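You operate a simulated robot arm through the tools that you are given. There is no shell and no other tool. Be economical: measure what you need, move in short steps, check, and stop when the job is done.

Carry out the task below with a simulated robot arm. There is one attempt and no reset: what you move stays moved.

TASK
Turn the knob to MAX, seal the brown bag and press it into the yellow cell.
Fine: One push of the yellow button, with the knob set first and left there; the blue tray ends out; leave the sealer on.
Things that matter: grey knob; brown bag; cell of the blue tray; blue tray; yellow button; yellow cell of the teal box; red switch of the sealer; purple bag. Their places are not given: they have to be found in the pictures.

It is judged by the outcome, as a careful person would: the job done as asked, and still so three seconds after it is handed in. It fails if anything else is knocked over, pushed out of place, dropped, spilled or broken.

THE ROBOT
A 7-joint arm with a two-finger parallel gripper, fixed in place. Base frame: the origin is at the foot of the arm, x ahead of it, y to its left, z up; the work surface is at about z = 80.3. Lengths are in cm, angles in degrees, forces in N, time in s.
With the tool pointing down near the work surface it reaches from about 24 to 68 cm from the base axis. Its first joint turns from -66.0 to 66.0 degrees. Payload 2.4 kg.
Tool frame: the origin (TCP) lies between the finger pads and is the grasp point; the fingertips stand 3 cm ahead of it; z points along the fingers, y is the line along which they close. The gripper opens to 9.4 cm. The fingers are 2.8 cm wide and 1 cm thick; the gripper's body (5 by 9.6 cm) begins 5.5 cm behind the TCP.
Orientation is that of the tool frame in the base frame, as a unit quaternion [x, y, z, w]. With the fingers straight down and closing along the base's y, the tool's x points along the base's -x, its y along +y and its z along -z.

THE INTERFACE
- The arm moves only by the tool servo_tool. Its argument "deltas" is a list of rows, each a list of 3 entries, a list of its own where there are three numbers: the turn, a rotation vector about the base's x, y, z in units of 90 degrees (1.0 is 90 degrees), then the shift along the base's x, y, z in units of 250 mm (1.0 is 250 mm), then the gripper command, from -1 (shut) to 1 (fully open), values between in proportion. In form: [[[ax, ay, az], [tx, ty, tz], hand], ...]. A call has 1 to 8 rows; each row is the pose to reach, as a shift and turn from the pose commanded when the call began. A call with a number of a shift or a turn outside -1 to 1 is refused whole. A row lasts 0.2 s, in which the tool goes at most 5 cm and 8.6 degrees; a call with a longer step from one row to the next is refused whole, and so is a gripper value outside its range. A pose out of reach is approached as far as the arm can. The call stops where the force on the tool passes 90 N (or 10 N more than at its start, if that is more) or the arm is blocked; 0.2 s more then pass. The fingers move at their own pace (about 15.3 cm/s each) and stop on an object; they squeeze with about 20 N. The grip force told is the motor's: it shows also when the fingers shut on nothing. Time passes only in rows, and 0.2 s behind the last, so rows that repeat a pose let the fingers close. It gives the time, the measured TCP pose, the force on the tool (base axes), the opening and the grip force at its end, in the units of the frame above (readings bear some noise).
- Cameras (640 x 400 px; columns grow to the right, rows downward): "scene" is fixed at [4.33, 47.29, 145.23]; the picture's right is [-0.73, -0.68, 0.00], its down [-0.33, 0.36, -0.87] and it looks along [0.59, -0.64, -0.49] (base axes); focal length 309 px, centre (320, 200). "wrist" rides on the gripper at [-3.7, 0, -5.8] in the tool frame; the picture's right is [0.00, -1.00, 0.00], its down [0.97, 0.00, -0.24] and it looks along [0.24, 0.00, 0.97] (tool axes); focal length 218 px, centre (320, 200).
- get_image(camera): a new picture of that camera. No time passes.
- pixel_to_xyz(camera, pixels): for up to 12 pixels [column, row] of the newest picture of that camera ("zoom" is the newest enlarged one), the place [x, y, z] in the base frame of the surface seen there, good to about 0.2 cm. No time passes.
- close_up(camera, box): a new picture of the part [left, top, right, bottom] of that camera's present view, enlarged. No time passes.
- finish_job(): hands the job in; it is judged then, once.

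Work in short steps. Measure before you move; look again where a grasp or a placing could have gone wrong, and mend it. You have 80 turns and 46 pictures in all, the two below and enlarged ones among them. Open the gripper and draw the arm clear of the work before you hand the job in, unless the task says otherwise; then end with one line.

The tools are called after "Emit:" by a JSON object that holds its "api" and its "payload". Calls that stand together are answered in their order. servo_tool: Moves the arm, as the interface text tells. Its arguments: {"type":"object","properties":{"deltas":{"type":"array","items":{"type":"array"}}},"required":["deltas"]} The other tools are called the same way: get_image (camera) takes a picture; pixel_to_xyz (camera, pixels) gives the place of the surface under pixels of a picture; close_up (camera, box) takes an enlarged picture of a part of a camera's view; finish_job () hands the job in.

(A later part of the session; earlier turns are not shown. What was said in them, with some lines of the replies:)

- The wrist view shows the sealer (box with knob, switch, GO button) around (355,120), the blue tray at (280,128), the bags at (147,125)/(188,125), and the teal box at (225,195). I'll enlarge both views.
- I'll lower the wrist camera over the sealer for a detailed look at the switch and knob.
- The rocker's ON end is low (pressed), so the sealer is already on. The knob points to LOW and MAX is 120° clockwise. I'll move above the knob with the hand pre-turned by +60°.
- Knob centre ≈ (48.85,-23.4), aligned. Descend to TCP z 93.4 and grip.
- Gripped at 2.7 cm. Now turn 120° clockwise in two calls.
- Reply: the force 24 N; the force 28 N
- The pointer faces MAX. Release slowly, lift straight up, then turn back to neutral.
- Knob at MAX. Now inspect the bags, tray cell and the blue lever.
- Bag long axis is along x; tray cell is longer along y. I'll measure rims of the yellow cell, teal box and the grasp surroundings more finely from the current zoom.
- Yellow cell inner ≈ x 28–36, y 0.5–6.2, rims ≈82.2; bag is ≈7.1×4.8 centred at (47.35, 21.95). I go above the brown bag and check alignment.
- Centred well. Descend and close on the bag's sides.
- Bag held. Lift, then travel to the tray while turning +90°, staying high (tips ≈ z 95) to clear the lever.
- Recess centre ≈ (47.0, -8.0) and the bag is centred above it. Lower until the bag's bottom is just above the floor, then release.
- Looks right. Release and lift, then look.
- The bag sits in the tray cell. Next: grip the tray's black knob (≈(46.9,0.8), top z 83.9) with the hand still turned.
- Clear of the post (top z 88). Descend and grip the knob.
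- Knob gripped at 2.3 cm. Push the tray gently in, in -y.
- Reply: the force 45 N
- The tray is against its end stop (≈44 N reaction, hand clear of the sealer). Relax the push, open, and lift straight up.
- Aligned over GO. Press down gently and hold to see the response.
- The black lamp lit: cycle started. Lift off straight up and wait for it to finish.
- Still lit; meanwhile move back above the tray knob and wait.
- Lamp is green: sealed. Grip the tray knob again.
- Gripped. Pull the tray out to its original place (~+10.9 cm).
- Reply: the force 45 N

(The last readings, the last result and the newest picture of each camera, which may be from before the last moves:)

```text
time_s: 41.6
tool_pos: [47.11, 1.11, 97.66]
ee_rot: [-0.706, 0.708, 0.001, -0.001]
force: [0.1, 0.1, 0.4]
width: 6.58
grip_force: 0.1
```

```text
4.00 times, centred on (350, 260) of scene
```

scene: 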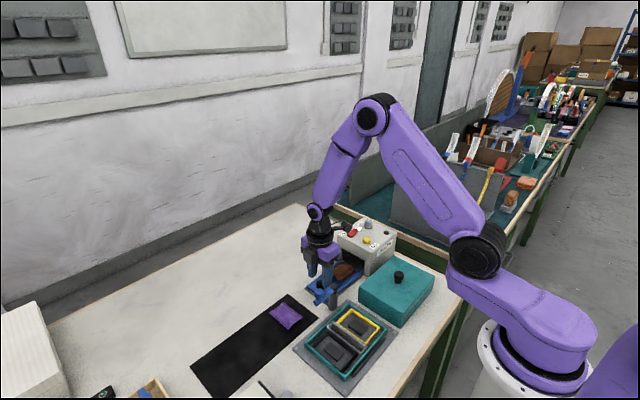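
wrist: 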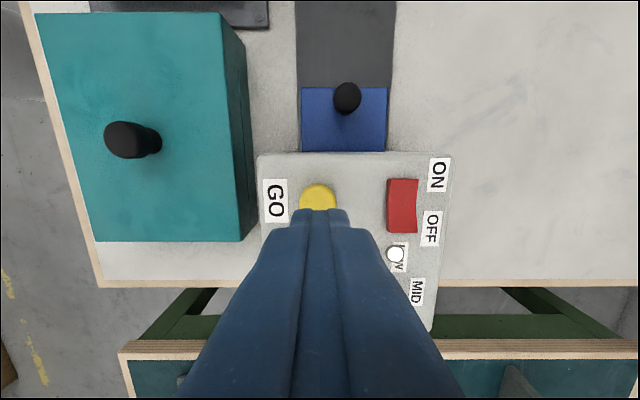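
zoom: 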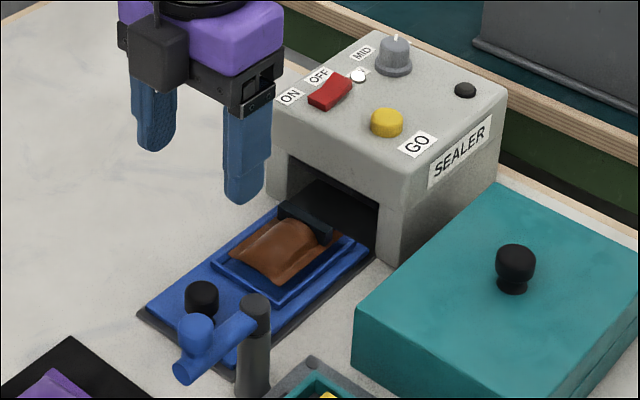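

A dark bar appears across the bag's inner end (seal strip?). Take a closer look.

Emit:
{"api": "close_up", "payload": {"camera": "scene", "box": [310, 245, 390, 295]}}

Emit:
{"api": "servo_tool", "payload": {"deltas": [[[0, 0, 0], [0, -0.15, 0], 0.4], [[0, 0, 0], [0, -0.28, 0], 0.4], [[0, 0, 0], [0, -0.28, 0], 0.4]]}}

Emit:
{"api": "get_image", "payload": {"camera": "wrist"}}

Emit:
{"api": "pixel_to_xyz", "payload": {"camera": "wrist", "pixels": [[320, 80], [320, 100], [320, 140], [320, 160], [320, 180], [320, 200], [320, 210], [320, 220], [300, 205], [340, 205]]}}

```text
8.00 times, centred on (350, 270) of scene
```

zoom: 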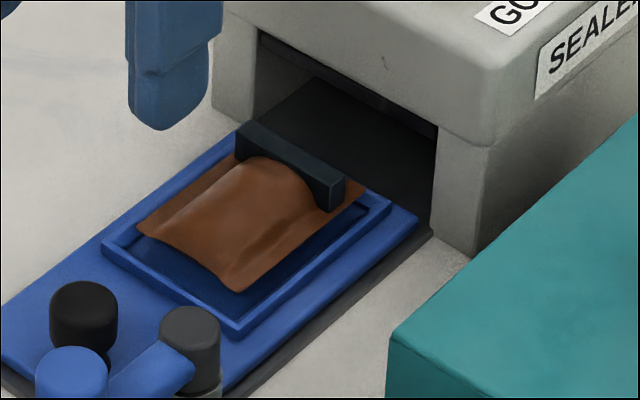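

```text
time_s: 42.4
tool_pos: [47.03, -5.91, 97.51]
ee_rot: [-0.706, 0.708, 0.0, 0.0]
force: [-1.7, -0.2, 0.5]
width: 6.56
grip_force: 0.0
```

```text
10 pictures are left
```

wrist: 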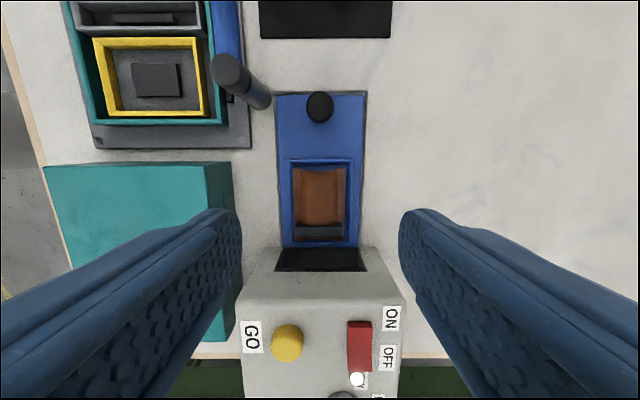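

```text
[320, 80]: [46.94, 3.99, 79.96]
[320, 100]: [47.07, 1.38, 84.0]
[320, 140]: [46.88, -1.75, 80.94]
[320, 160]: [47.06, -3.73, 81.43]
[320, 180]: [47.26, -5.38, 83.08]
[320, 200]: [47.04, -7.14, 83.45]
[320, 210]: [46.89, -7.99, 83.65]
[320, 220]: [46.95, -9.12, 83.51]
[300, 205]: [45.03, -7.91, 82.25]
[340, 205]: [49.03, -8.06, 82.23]
```

The bar is the seal on the bag; the tray is back out. Measure bag extents for the grasp.

Emit:
{"api": "pixel_to_xyz", "payload": {"camera": "wrist", "pixels": [[320, 168], [320, 173], [320, 228], [320, 232], [320, 237], [320, 241], [296, 190], [344, 190], [292, 190], [348, 190], [298, 233], [343, 233]]}}

Emit:
{"api": "pixel_to_xyz", "payload": {"camera": "zoom", "pixels": [[237, 145], [250, 130], [330, 190], [335, 178], [135, 233], [238, 290], [360, 195], [240, 120]]}}

```text
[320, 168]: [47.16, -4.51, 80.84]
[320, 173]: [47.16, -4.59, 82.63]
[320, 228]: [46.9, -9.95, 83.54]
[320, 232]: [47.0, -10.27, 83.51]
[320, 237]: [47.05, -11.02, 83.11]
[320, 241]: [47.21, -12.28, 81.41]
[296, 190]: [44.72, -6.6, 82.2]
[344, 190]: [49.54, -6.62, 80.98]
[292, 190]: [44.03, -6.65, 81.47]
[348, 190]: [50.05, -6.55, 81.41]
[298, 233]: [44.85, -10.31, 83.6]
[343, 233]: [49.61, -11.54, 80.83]
```

```text
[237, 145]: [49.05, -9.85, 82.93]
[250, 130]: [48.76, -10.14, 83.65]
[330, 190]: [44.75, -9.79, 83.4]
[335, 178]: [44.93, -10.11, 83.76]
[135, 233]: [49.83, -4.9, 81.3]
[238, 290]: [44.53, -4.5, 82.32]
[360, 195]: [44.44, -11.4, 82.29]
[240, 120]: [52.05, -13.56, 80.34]
```

Grasp the bag: TCP (47.0, -7.9, 84.75), avoiding the seal bar at y≈-10.

Emit:
{"api": "servo_tool", "payload": {"deltas": [[[0, 0, 0], [0, -0.083, -0.1], 0.4], [[0, 0, 0], [-0.002, -0.083, -0.25], 0.4], [[0, 0, 0], [-0.002, -0.083, -0.4], 0.4], [[0, 0, 0], [-0.002, -0.083, -0.48], 0.4], [[0, 0, 0], [-0.002, -0.083, -0.503], 0.4], [[0, 0, 0], [-0.002, -0.083, -0.503], -1], [[0, 0, 0], [-0.002, -0.083, -0.503], -1], [[0, 0, 0], [-0.002, -0.083, -0.503], -1]]}}

Emit:
{"api": "servo_tool", "payload": {"deltas": [[[0, 0, 0], [0, 0, 0.04], -1], [[0, 0, 0], [0, 0, 0.14], -1], [[0, 0, 0], [0, 0, 0.3], -1], [[0, 0, 0], [0, 0, 0.46], -1], [[0, 0, 0], [0, 0, 0.6], -1], [[0, 0, 0], [0, 0, 0.7], -1]]}}

```text
time_s: 44.2
tool_pos: [46.95, -8.0, 84.76]
ee_rot: [-0.706, 0.708, -0.001, 0.0]
force: [0.0, -0.9, 0.5]
width: 4.86
grip_force: 20.0
```

```text
time_s: 45.6
tool_pos: [47.24, -7.97, 102.29]
ee_rot: [-0.706, 0.709, 0.001, -0.001]
force: [0.8, -1.3, -0.3]
width: 4.92
grip_force: 20.2
```

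Bag held. Carry it over to the yellow cell, turning back -90°.

Emit:
{"api": "servo_tool", "payload": {"deltas": [[[0, 0, -0.09], [-0.05, 0.04, 0], -1], [[0, 0, -0.18], [-0.11, 0.08, 0], -1], [[0, 0, -0.27], [-0.17, 0.12, 0], -1], [[0, 0, -0.36], [-0.23, 0.17, 0], -1], [[0, 0, -0.45], [-0.29, 0.22, 0], -1], [[0, 0, -0.54], [-0.35, 0.27, 0], -1], [[0, 0, -0.63], [-0.41, 0.32, 0], -1], [[0, 0, -0.72], [-0.47, 0.37, 0], -1]]}}

Emit:
{"api": "servo_tool", "payload": {"deltas": [[[0, 0, -0.09], [-0.05, 0.04, 0], -1], [[0, 0, -0.18], [-0.1, 0.07, 0], -1], [[0, 0, -0.27], [-0.126, 0.08, -0.05], -1], [[0, 0, -0.28], [-0.126, 0.08, -0.1], -1], [[0, 0, -0.28], [-0.126, 0.08, -0.1], -1]]}}

Emit:
{"api": "get_image", "payload": {"camera": "wrist"}}

```text
time_s: 47.4
tool_pos: [35.13, 1.36, 102.4]
ee_rot: [-0.215, 0.977, 0.0, 0.0]
force: [-0.5, 0.1, -0.1]
width: 4.9
grip_force: 19.8
```

```text
time_s: 48.6
tool_pos: [31.87, 3.41, 99.83]
ee_rot: [0.002, 1.0, 0.001, 0.001]
force: [-1.8, 0.3, 0.2]
width: 4.89
grip_force: 19.7
```

```text
9 pictures are left
```

wrist: 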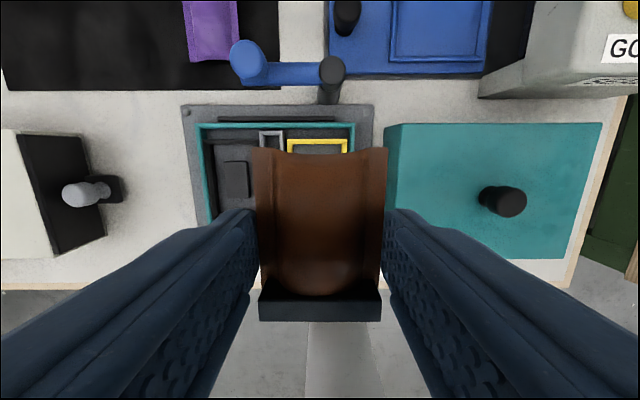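

Emit:
{"api": "pixel_to_xyz", "payload": {"camera": "wrist", "pixels": [[289, 143], [346, 143], [318, 143], [318, 141], [260, 160], [382, 160], [263, 250], [378, 250], [320, 152], [320, 313], [262, 136], [330, 70]]}}

Emit:
{"api": "close_up", "payload": {"camera": "scene", "box": [280, 250, 420, 390]}}

Emit:
{"api": "pixel_to_xyz", "payload": {"camera": "zoom", "pixels": [[190, 200], [250, 230], [300, 200]]}}

```text
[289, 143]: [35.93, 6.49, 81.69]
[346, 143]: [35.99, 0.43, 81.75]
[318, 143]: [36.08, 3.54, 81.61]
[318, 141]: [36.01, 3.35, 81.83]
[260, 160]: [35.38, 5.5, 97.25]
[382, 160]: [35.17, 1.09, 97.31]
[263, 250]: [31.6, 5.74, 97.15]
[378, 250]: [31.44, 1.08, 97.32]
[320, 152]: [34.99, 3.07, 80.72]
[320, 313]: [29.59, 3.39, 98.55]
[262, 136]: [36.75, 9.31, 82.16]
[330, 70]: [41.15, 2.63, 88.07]
```

```text
2.86 times, centred on (350, 320) of scene
```

zoom: 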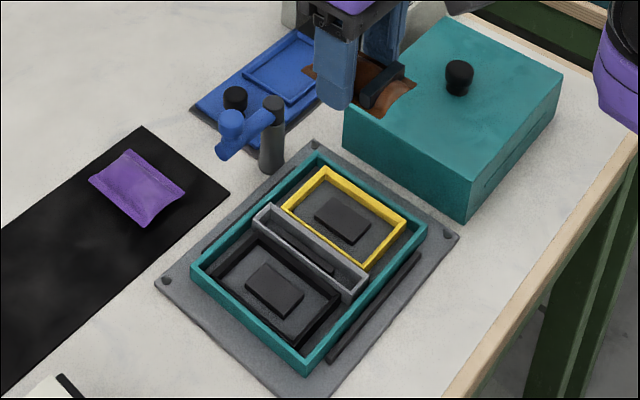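

```text
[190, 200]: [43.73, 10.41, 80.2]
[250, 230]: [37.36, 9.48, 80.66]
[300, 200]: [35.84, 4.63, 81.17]
```

Emit:
{"api": "pixel_to_xyz", "payload": {"camera": "zoom", "pixels": [[325, 169], [284, 209], [405, 219], [362, 265], [304, 190], [365, 194], [384, 243], [322, 238], [343, 218], [372, 283], [425, 235]]}}

```text
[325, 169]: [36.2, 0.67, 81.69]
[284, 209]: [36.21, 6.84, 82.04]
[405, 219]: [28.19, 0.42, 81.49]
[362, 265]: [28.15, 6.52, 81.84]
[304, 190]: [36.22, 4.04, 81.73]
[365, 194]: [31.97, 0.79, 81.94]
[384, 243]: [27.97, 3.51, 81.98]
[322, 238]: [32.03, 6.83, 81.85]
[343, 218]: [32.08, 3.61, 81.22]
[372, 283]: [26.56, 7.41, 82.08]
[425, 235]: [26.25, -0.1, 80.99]
```

Cell centre ≈ (32.1, 3.5), bag almost centred. Lower to TCP 85.5 (tips just above rims and divider), check before release.

Emit:
{"api": "servo_tool", "payload": {"deltas": [[[0, 0, 0], [0.004, 0.005, -0.15], -1], [[0, 0, 0], [0.004, 0.005, -0.3], -1], [[0, 0, 0], [0.004, 0.005, -0.44], -1], [[0, 0, 0], [0.004, 0.005, -0.53], -1], [[0, 0, 0], [0.004, 0.005, -0.57], -1], [[0, 0, 0], [0.004, 0.005, -0.57], -1]]}}

Emit:
{"api": "close_up", "payload": {"camera": "scene", "box": [300, 270, 420, 380]}}

```text
time_s: 50.0
tool_pos: [32.33, 3.4, 85.54]
ee_rot: [0.002, 1.0, 0.0, 0.0]
force: [0.0, -0.8, -0.3]
width: 4.91
grip_force: 20.3
```

```text
3.64 times, centred on (360, 325) of scene
```

zoom: 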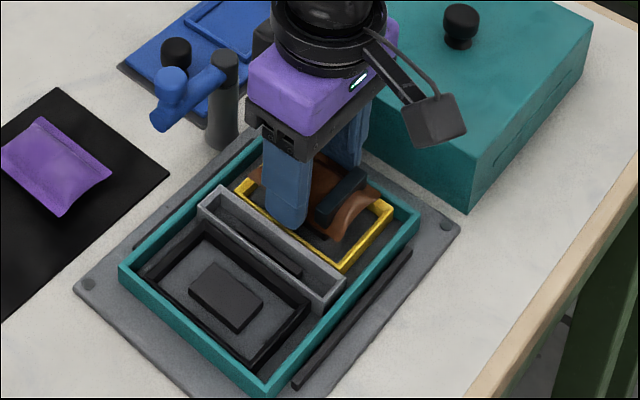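

Positioned over the cell. Release with a modest opening and lift straight up.

Emit:
{"api": "servo_tool", "payload": {"deltas": [[[0, 0, 0], [0, 0, 0], 0.25], [[0, 0, 0], [0, 0, 0], 0.25], [[0, 0, 0], [0, 0, 0.06], 0.25], [[0, 0, 0], [0, 0, 0.18], 0.25], [[0, 0, 0], [0, 0, 0.36], 0.25], [[0, 0, 0], [0, 0, 0.36], -1], [[0, 0, 0], [0, 0, 0.36], -1]]}}

Emit:
{"api": "get_image", "payload": {"camera": "wrist"}}

Emit:
{"api": "close_up", "payload": {"camera": "scene", "box": [300, 270, 420, 380]}}

```text
time_s: 51.6
tool_pos: [32.02, 3.62, 94.61]
ee_rot: [0.002, 1.0, 0.0, -0.001]
force: [-0.3, 0.2, -0.3]
width: 0.0
grip_force: 20.2
```

```text
6 pictures are left
```

wrist: 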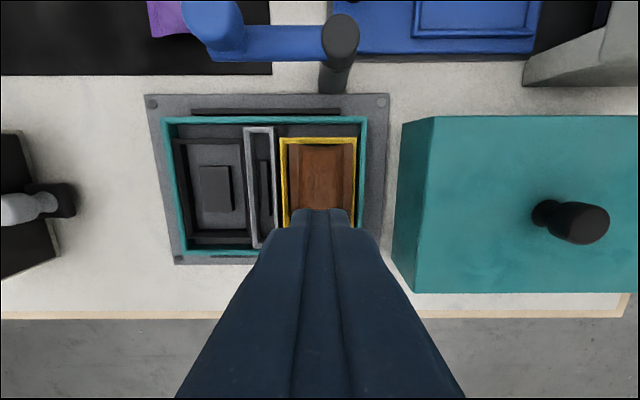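

```text
3.64 times, centred on (360, 325) of scene
```

zoom: 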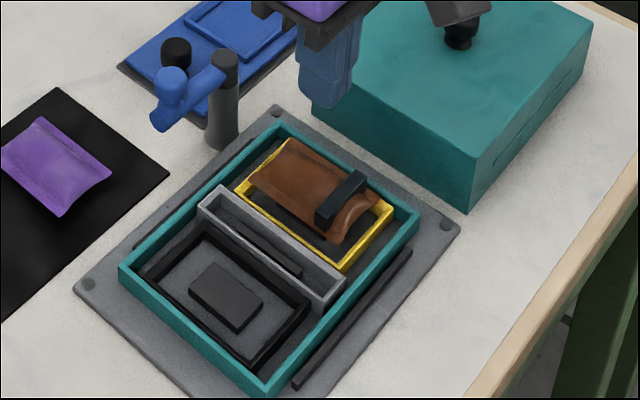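

Emit:
{"api": "pixel_to_xyz", "payload": {"camera": "zoom", "pixels": [[285, 143], [250, 182], [330, 242], [375, 195], [335, 215], [320, 215], [360, 175], [300, 190], [305, 165], [240, 190], [345, 265]]}}

Emit:
{"api": "pixel_to_xyz", "payload": {"camera": "wrist", "pixels": [[321, 147], [321, 160], [321, 180], [321, 200], [294, 180], [349, 180], [284, 180], [356, 180]]}}

```text
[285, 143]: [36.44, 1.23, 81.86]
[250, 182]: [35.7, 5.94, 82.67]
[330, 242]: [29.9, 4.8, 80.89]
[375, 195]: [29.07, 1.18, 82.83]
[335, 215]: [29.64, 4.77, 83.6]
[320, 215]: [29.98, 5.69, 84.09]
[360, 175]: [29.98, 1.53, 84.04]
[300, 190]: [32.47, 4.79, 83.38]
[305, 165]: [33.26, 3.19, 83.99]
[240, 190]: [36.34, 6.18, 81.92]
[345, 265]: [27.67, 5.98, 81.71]
```

```text
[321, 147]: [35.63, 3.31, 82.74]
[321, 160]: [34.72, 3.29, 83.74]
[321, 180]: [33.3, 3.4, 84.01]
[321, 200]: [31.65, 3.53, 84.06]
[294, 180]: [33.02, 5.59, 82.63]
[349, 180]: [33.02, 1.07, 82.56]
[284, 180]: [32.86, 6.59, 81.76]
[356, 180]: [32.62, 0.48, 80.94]
```

The bag lies inside the cell, top at z≈84, resting on the raised pad. Now press it with the closed fingers at its centre.

Emit:
{"api": "servo_tool", "payload": {"deltas": [[[0, 0, 0], [0.002, -0.003, -0.12], -1], [[0, 0, 0], [0.002, -0.003, -0.24], -1], [[0, 0, 0], [0.002, -0.003, -0.29], -1], [[0, 0, 0], [0.002, -0.003, -0.31], -1], [[0, 0, 0], [0.002, -0.003, -0.325], -1], [[0, 0, 0], [0.002, -0.003, -0.325], -1]]}}

```text
time_s: 53.0
tool_pos: [32.33, 3.49, 86.51]
ee_rot: [0.001, 1.0, 0.001, 0.001]
force: [-2.6, 4.8, 41.0]
width: 0.0
grip_force: 19.8
```

Emit:
{"api": "servo_tool", "payload": {"deltas": [[[0, 0, 0], [0, 0, -0.006], -1], [[0, 0, 0], [0, 0, -0.01], -1], [[0, 0, 0], [0, 0, -0.01], -1]]}}

Emit:
{"api": "close_up", "payload": {"camera": "scene", "box": [310, 280, 400, 360]}}

```text
time_s: 53.4
tool_pos: [32.18, 3.49, 86.38]
ee_rot: [-0.001, 1.0, 0.001, 0.002]
force: [-5.8, 2.7, 35.8]
width: 0.0
grip_force: 20.0
stopped in row 2: the force on the tool passed its limit (the readings are from after the stop); the commanded pose is now the measured one
```

```text
5.00 times, centred on (355, 320) of scene
```

zoom: 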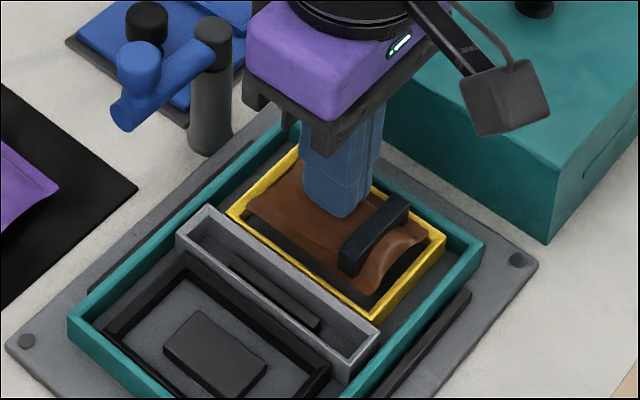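

It bottomed out about 0.6 cm lower than before (limit force reached). Lift clear and inspect.

Emit:
{"api": "servo_tool", "payload": {"deltas": [[[0, 0, 0], [0, 0, 0.06], -1], [[0, 0, 0], [0, 0, 0.2], -1], [[0, 0, 0], [0, 0, 0.4], -1], [[0, 0, 0], [0, 0, 0.56], -1], [[0, 0, 0], [0, 0, 0.74], 0], [[0, 0, 0], [0.05, -0.1, 0.86], 1], [[0, 0, 0], [0.1, -0.25, 0.9], 1], [[0, 0, 0], [0.1, -0.3, 0.9], 1]]}}

Emit:
{"api": "close_up", "payload": {"camera": "scene", "box": [310, 280, 400, 360]}}

Emit:
{"api": "pixel_to_xyz", "payload": {"camera": "zoom", "pixels": [[300, 165], [250, 205], [360, 290], [425, 240], [330, 215], [320, 185], [370, 240], [390, 210], [235, 212], [375, 315]]}}

```text
time_s: 55.2
tool_pos: [34.96, -3.97, 109.0]
ee_rot: [0.0, 1.0, 0.001, 0.003]
force: [0.3, -0.4, -0.1]
width: 9.4
grip_force: 0.1
```

```text
5.00 times, centred on (355, 320) of scene
```

zoom: 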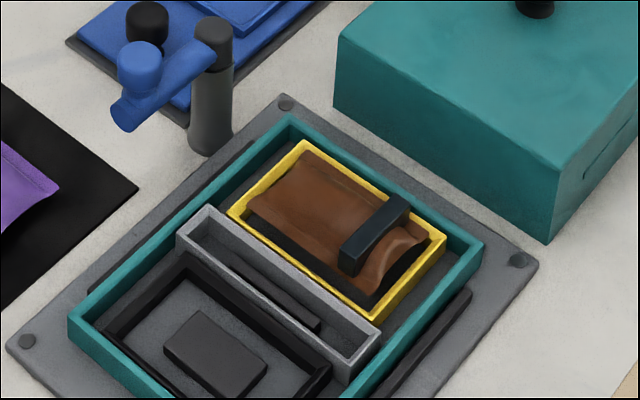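

```text
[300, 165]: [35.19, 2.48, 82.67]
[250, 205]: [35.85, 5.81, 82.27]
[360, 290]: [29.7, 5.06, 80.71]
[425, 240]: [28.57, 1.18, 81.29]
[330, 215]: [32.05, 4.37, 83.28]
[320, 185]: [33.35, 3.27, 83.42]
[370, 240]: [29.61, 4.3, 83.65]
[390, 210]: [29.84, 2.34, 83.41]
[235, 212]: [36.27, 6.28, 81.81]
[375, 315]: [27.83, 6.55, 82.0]
```

The bag stays down (top 84.0 → 83.4), level inside the yellow cell. One last overall check.

Emit:
{"api": "close_up", "payload": {"camera": "scene", "box": [240, 200, 450, 340]}}

```text
2.86 times, centred on (345, 270) of scene
```

zoom: 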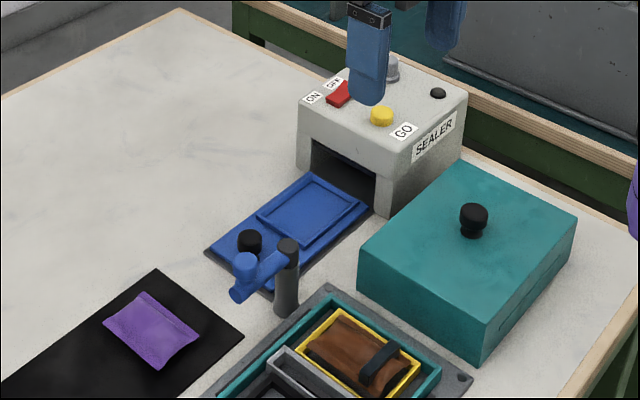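

Emit:
{"api": "finish_job", "payload": {}}

```text
The job is handed in.
```

The job is handed in: the brown bag is sealed and pressed into the yellow cell, with the knob set to MAX before a single push of the yellow button. The blue tray is back out, the sealer is still on, and the arm is drawn clear with the gripper open.
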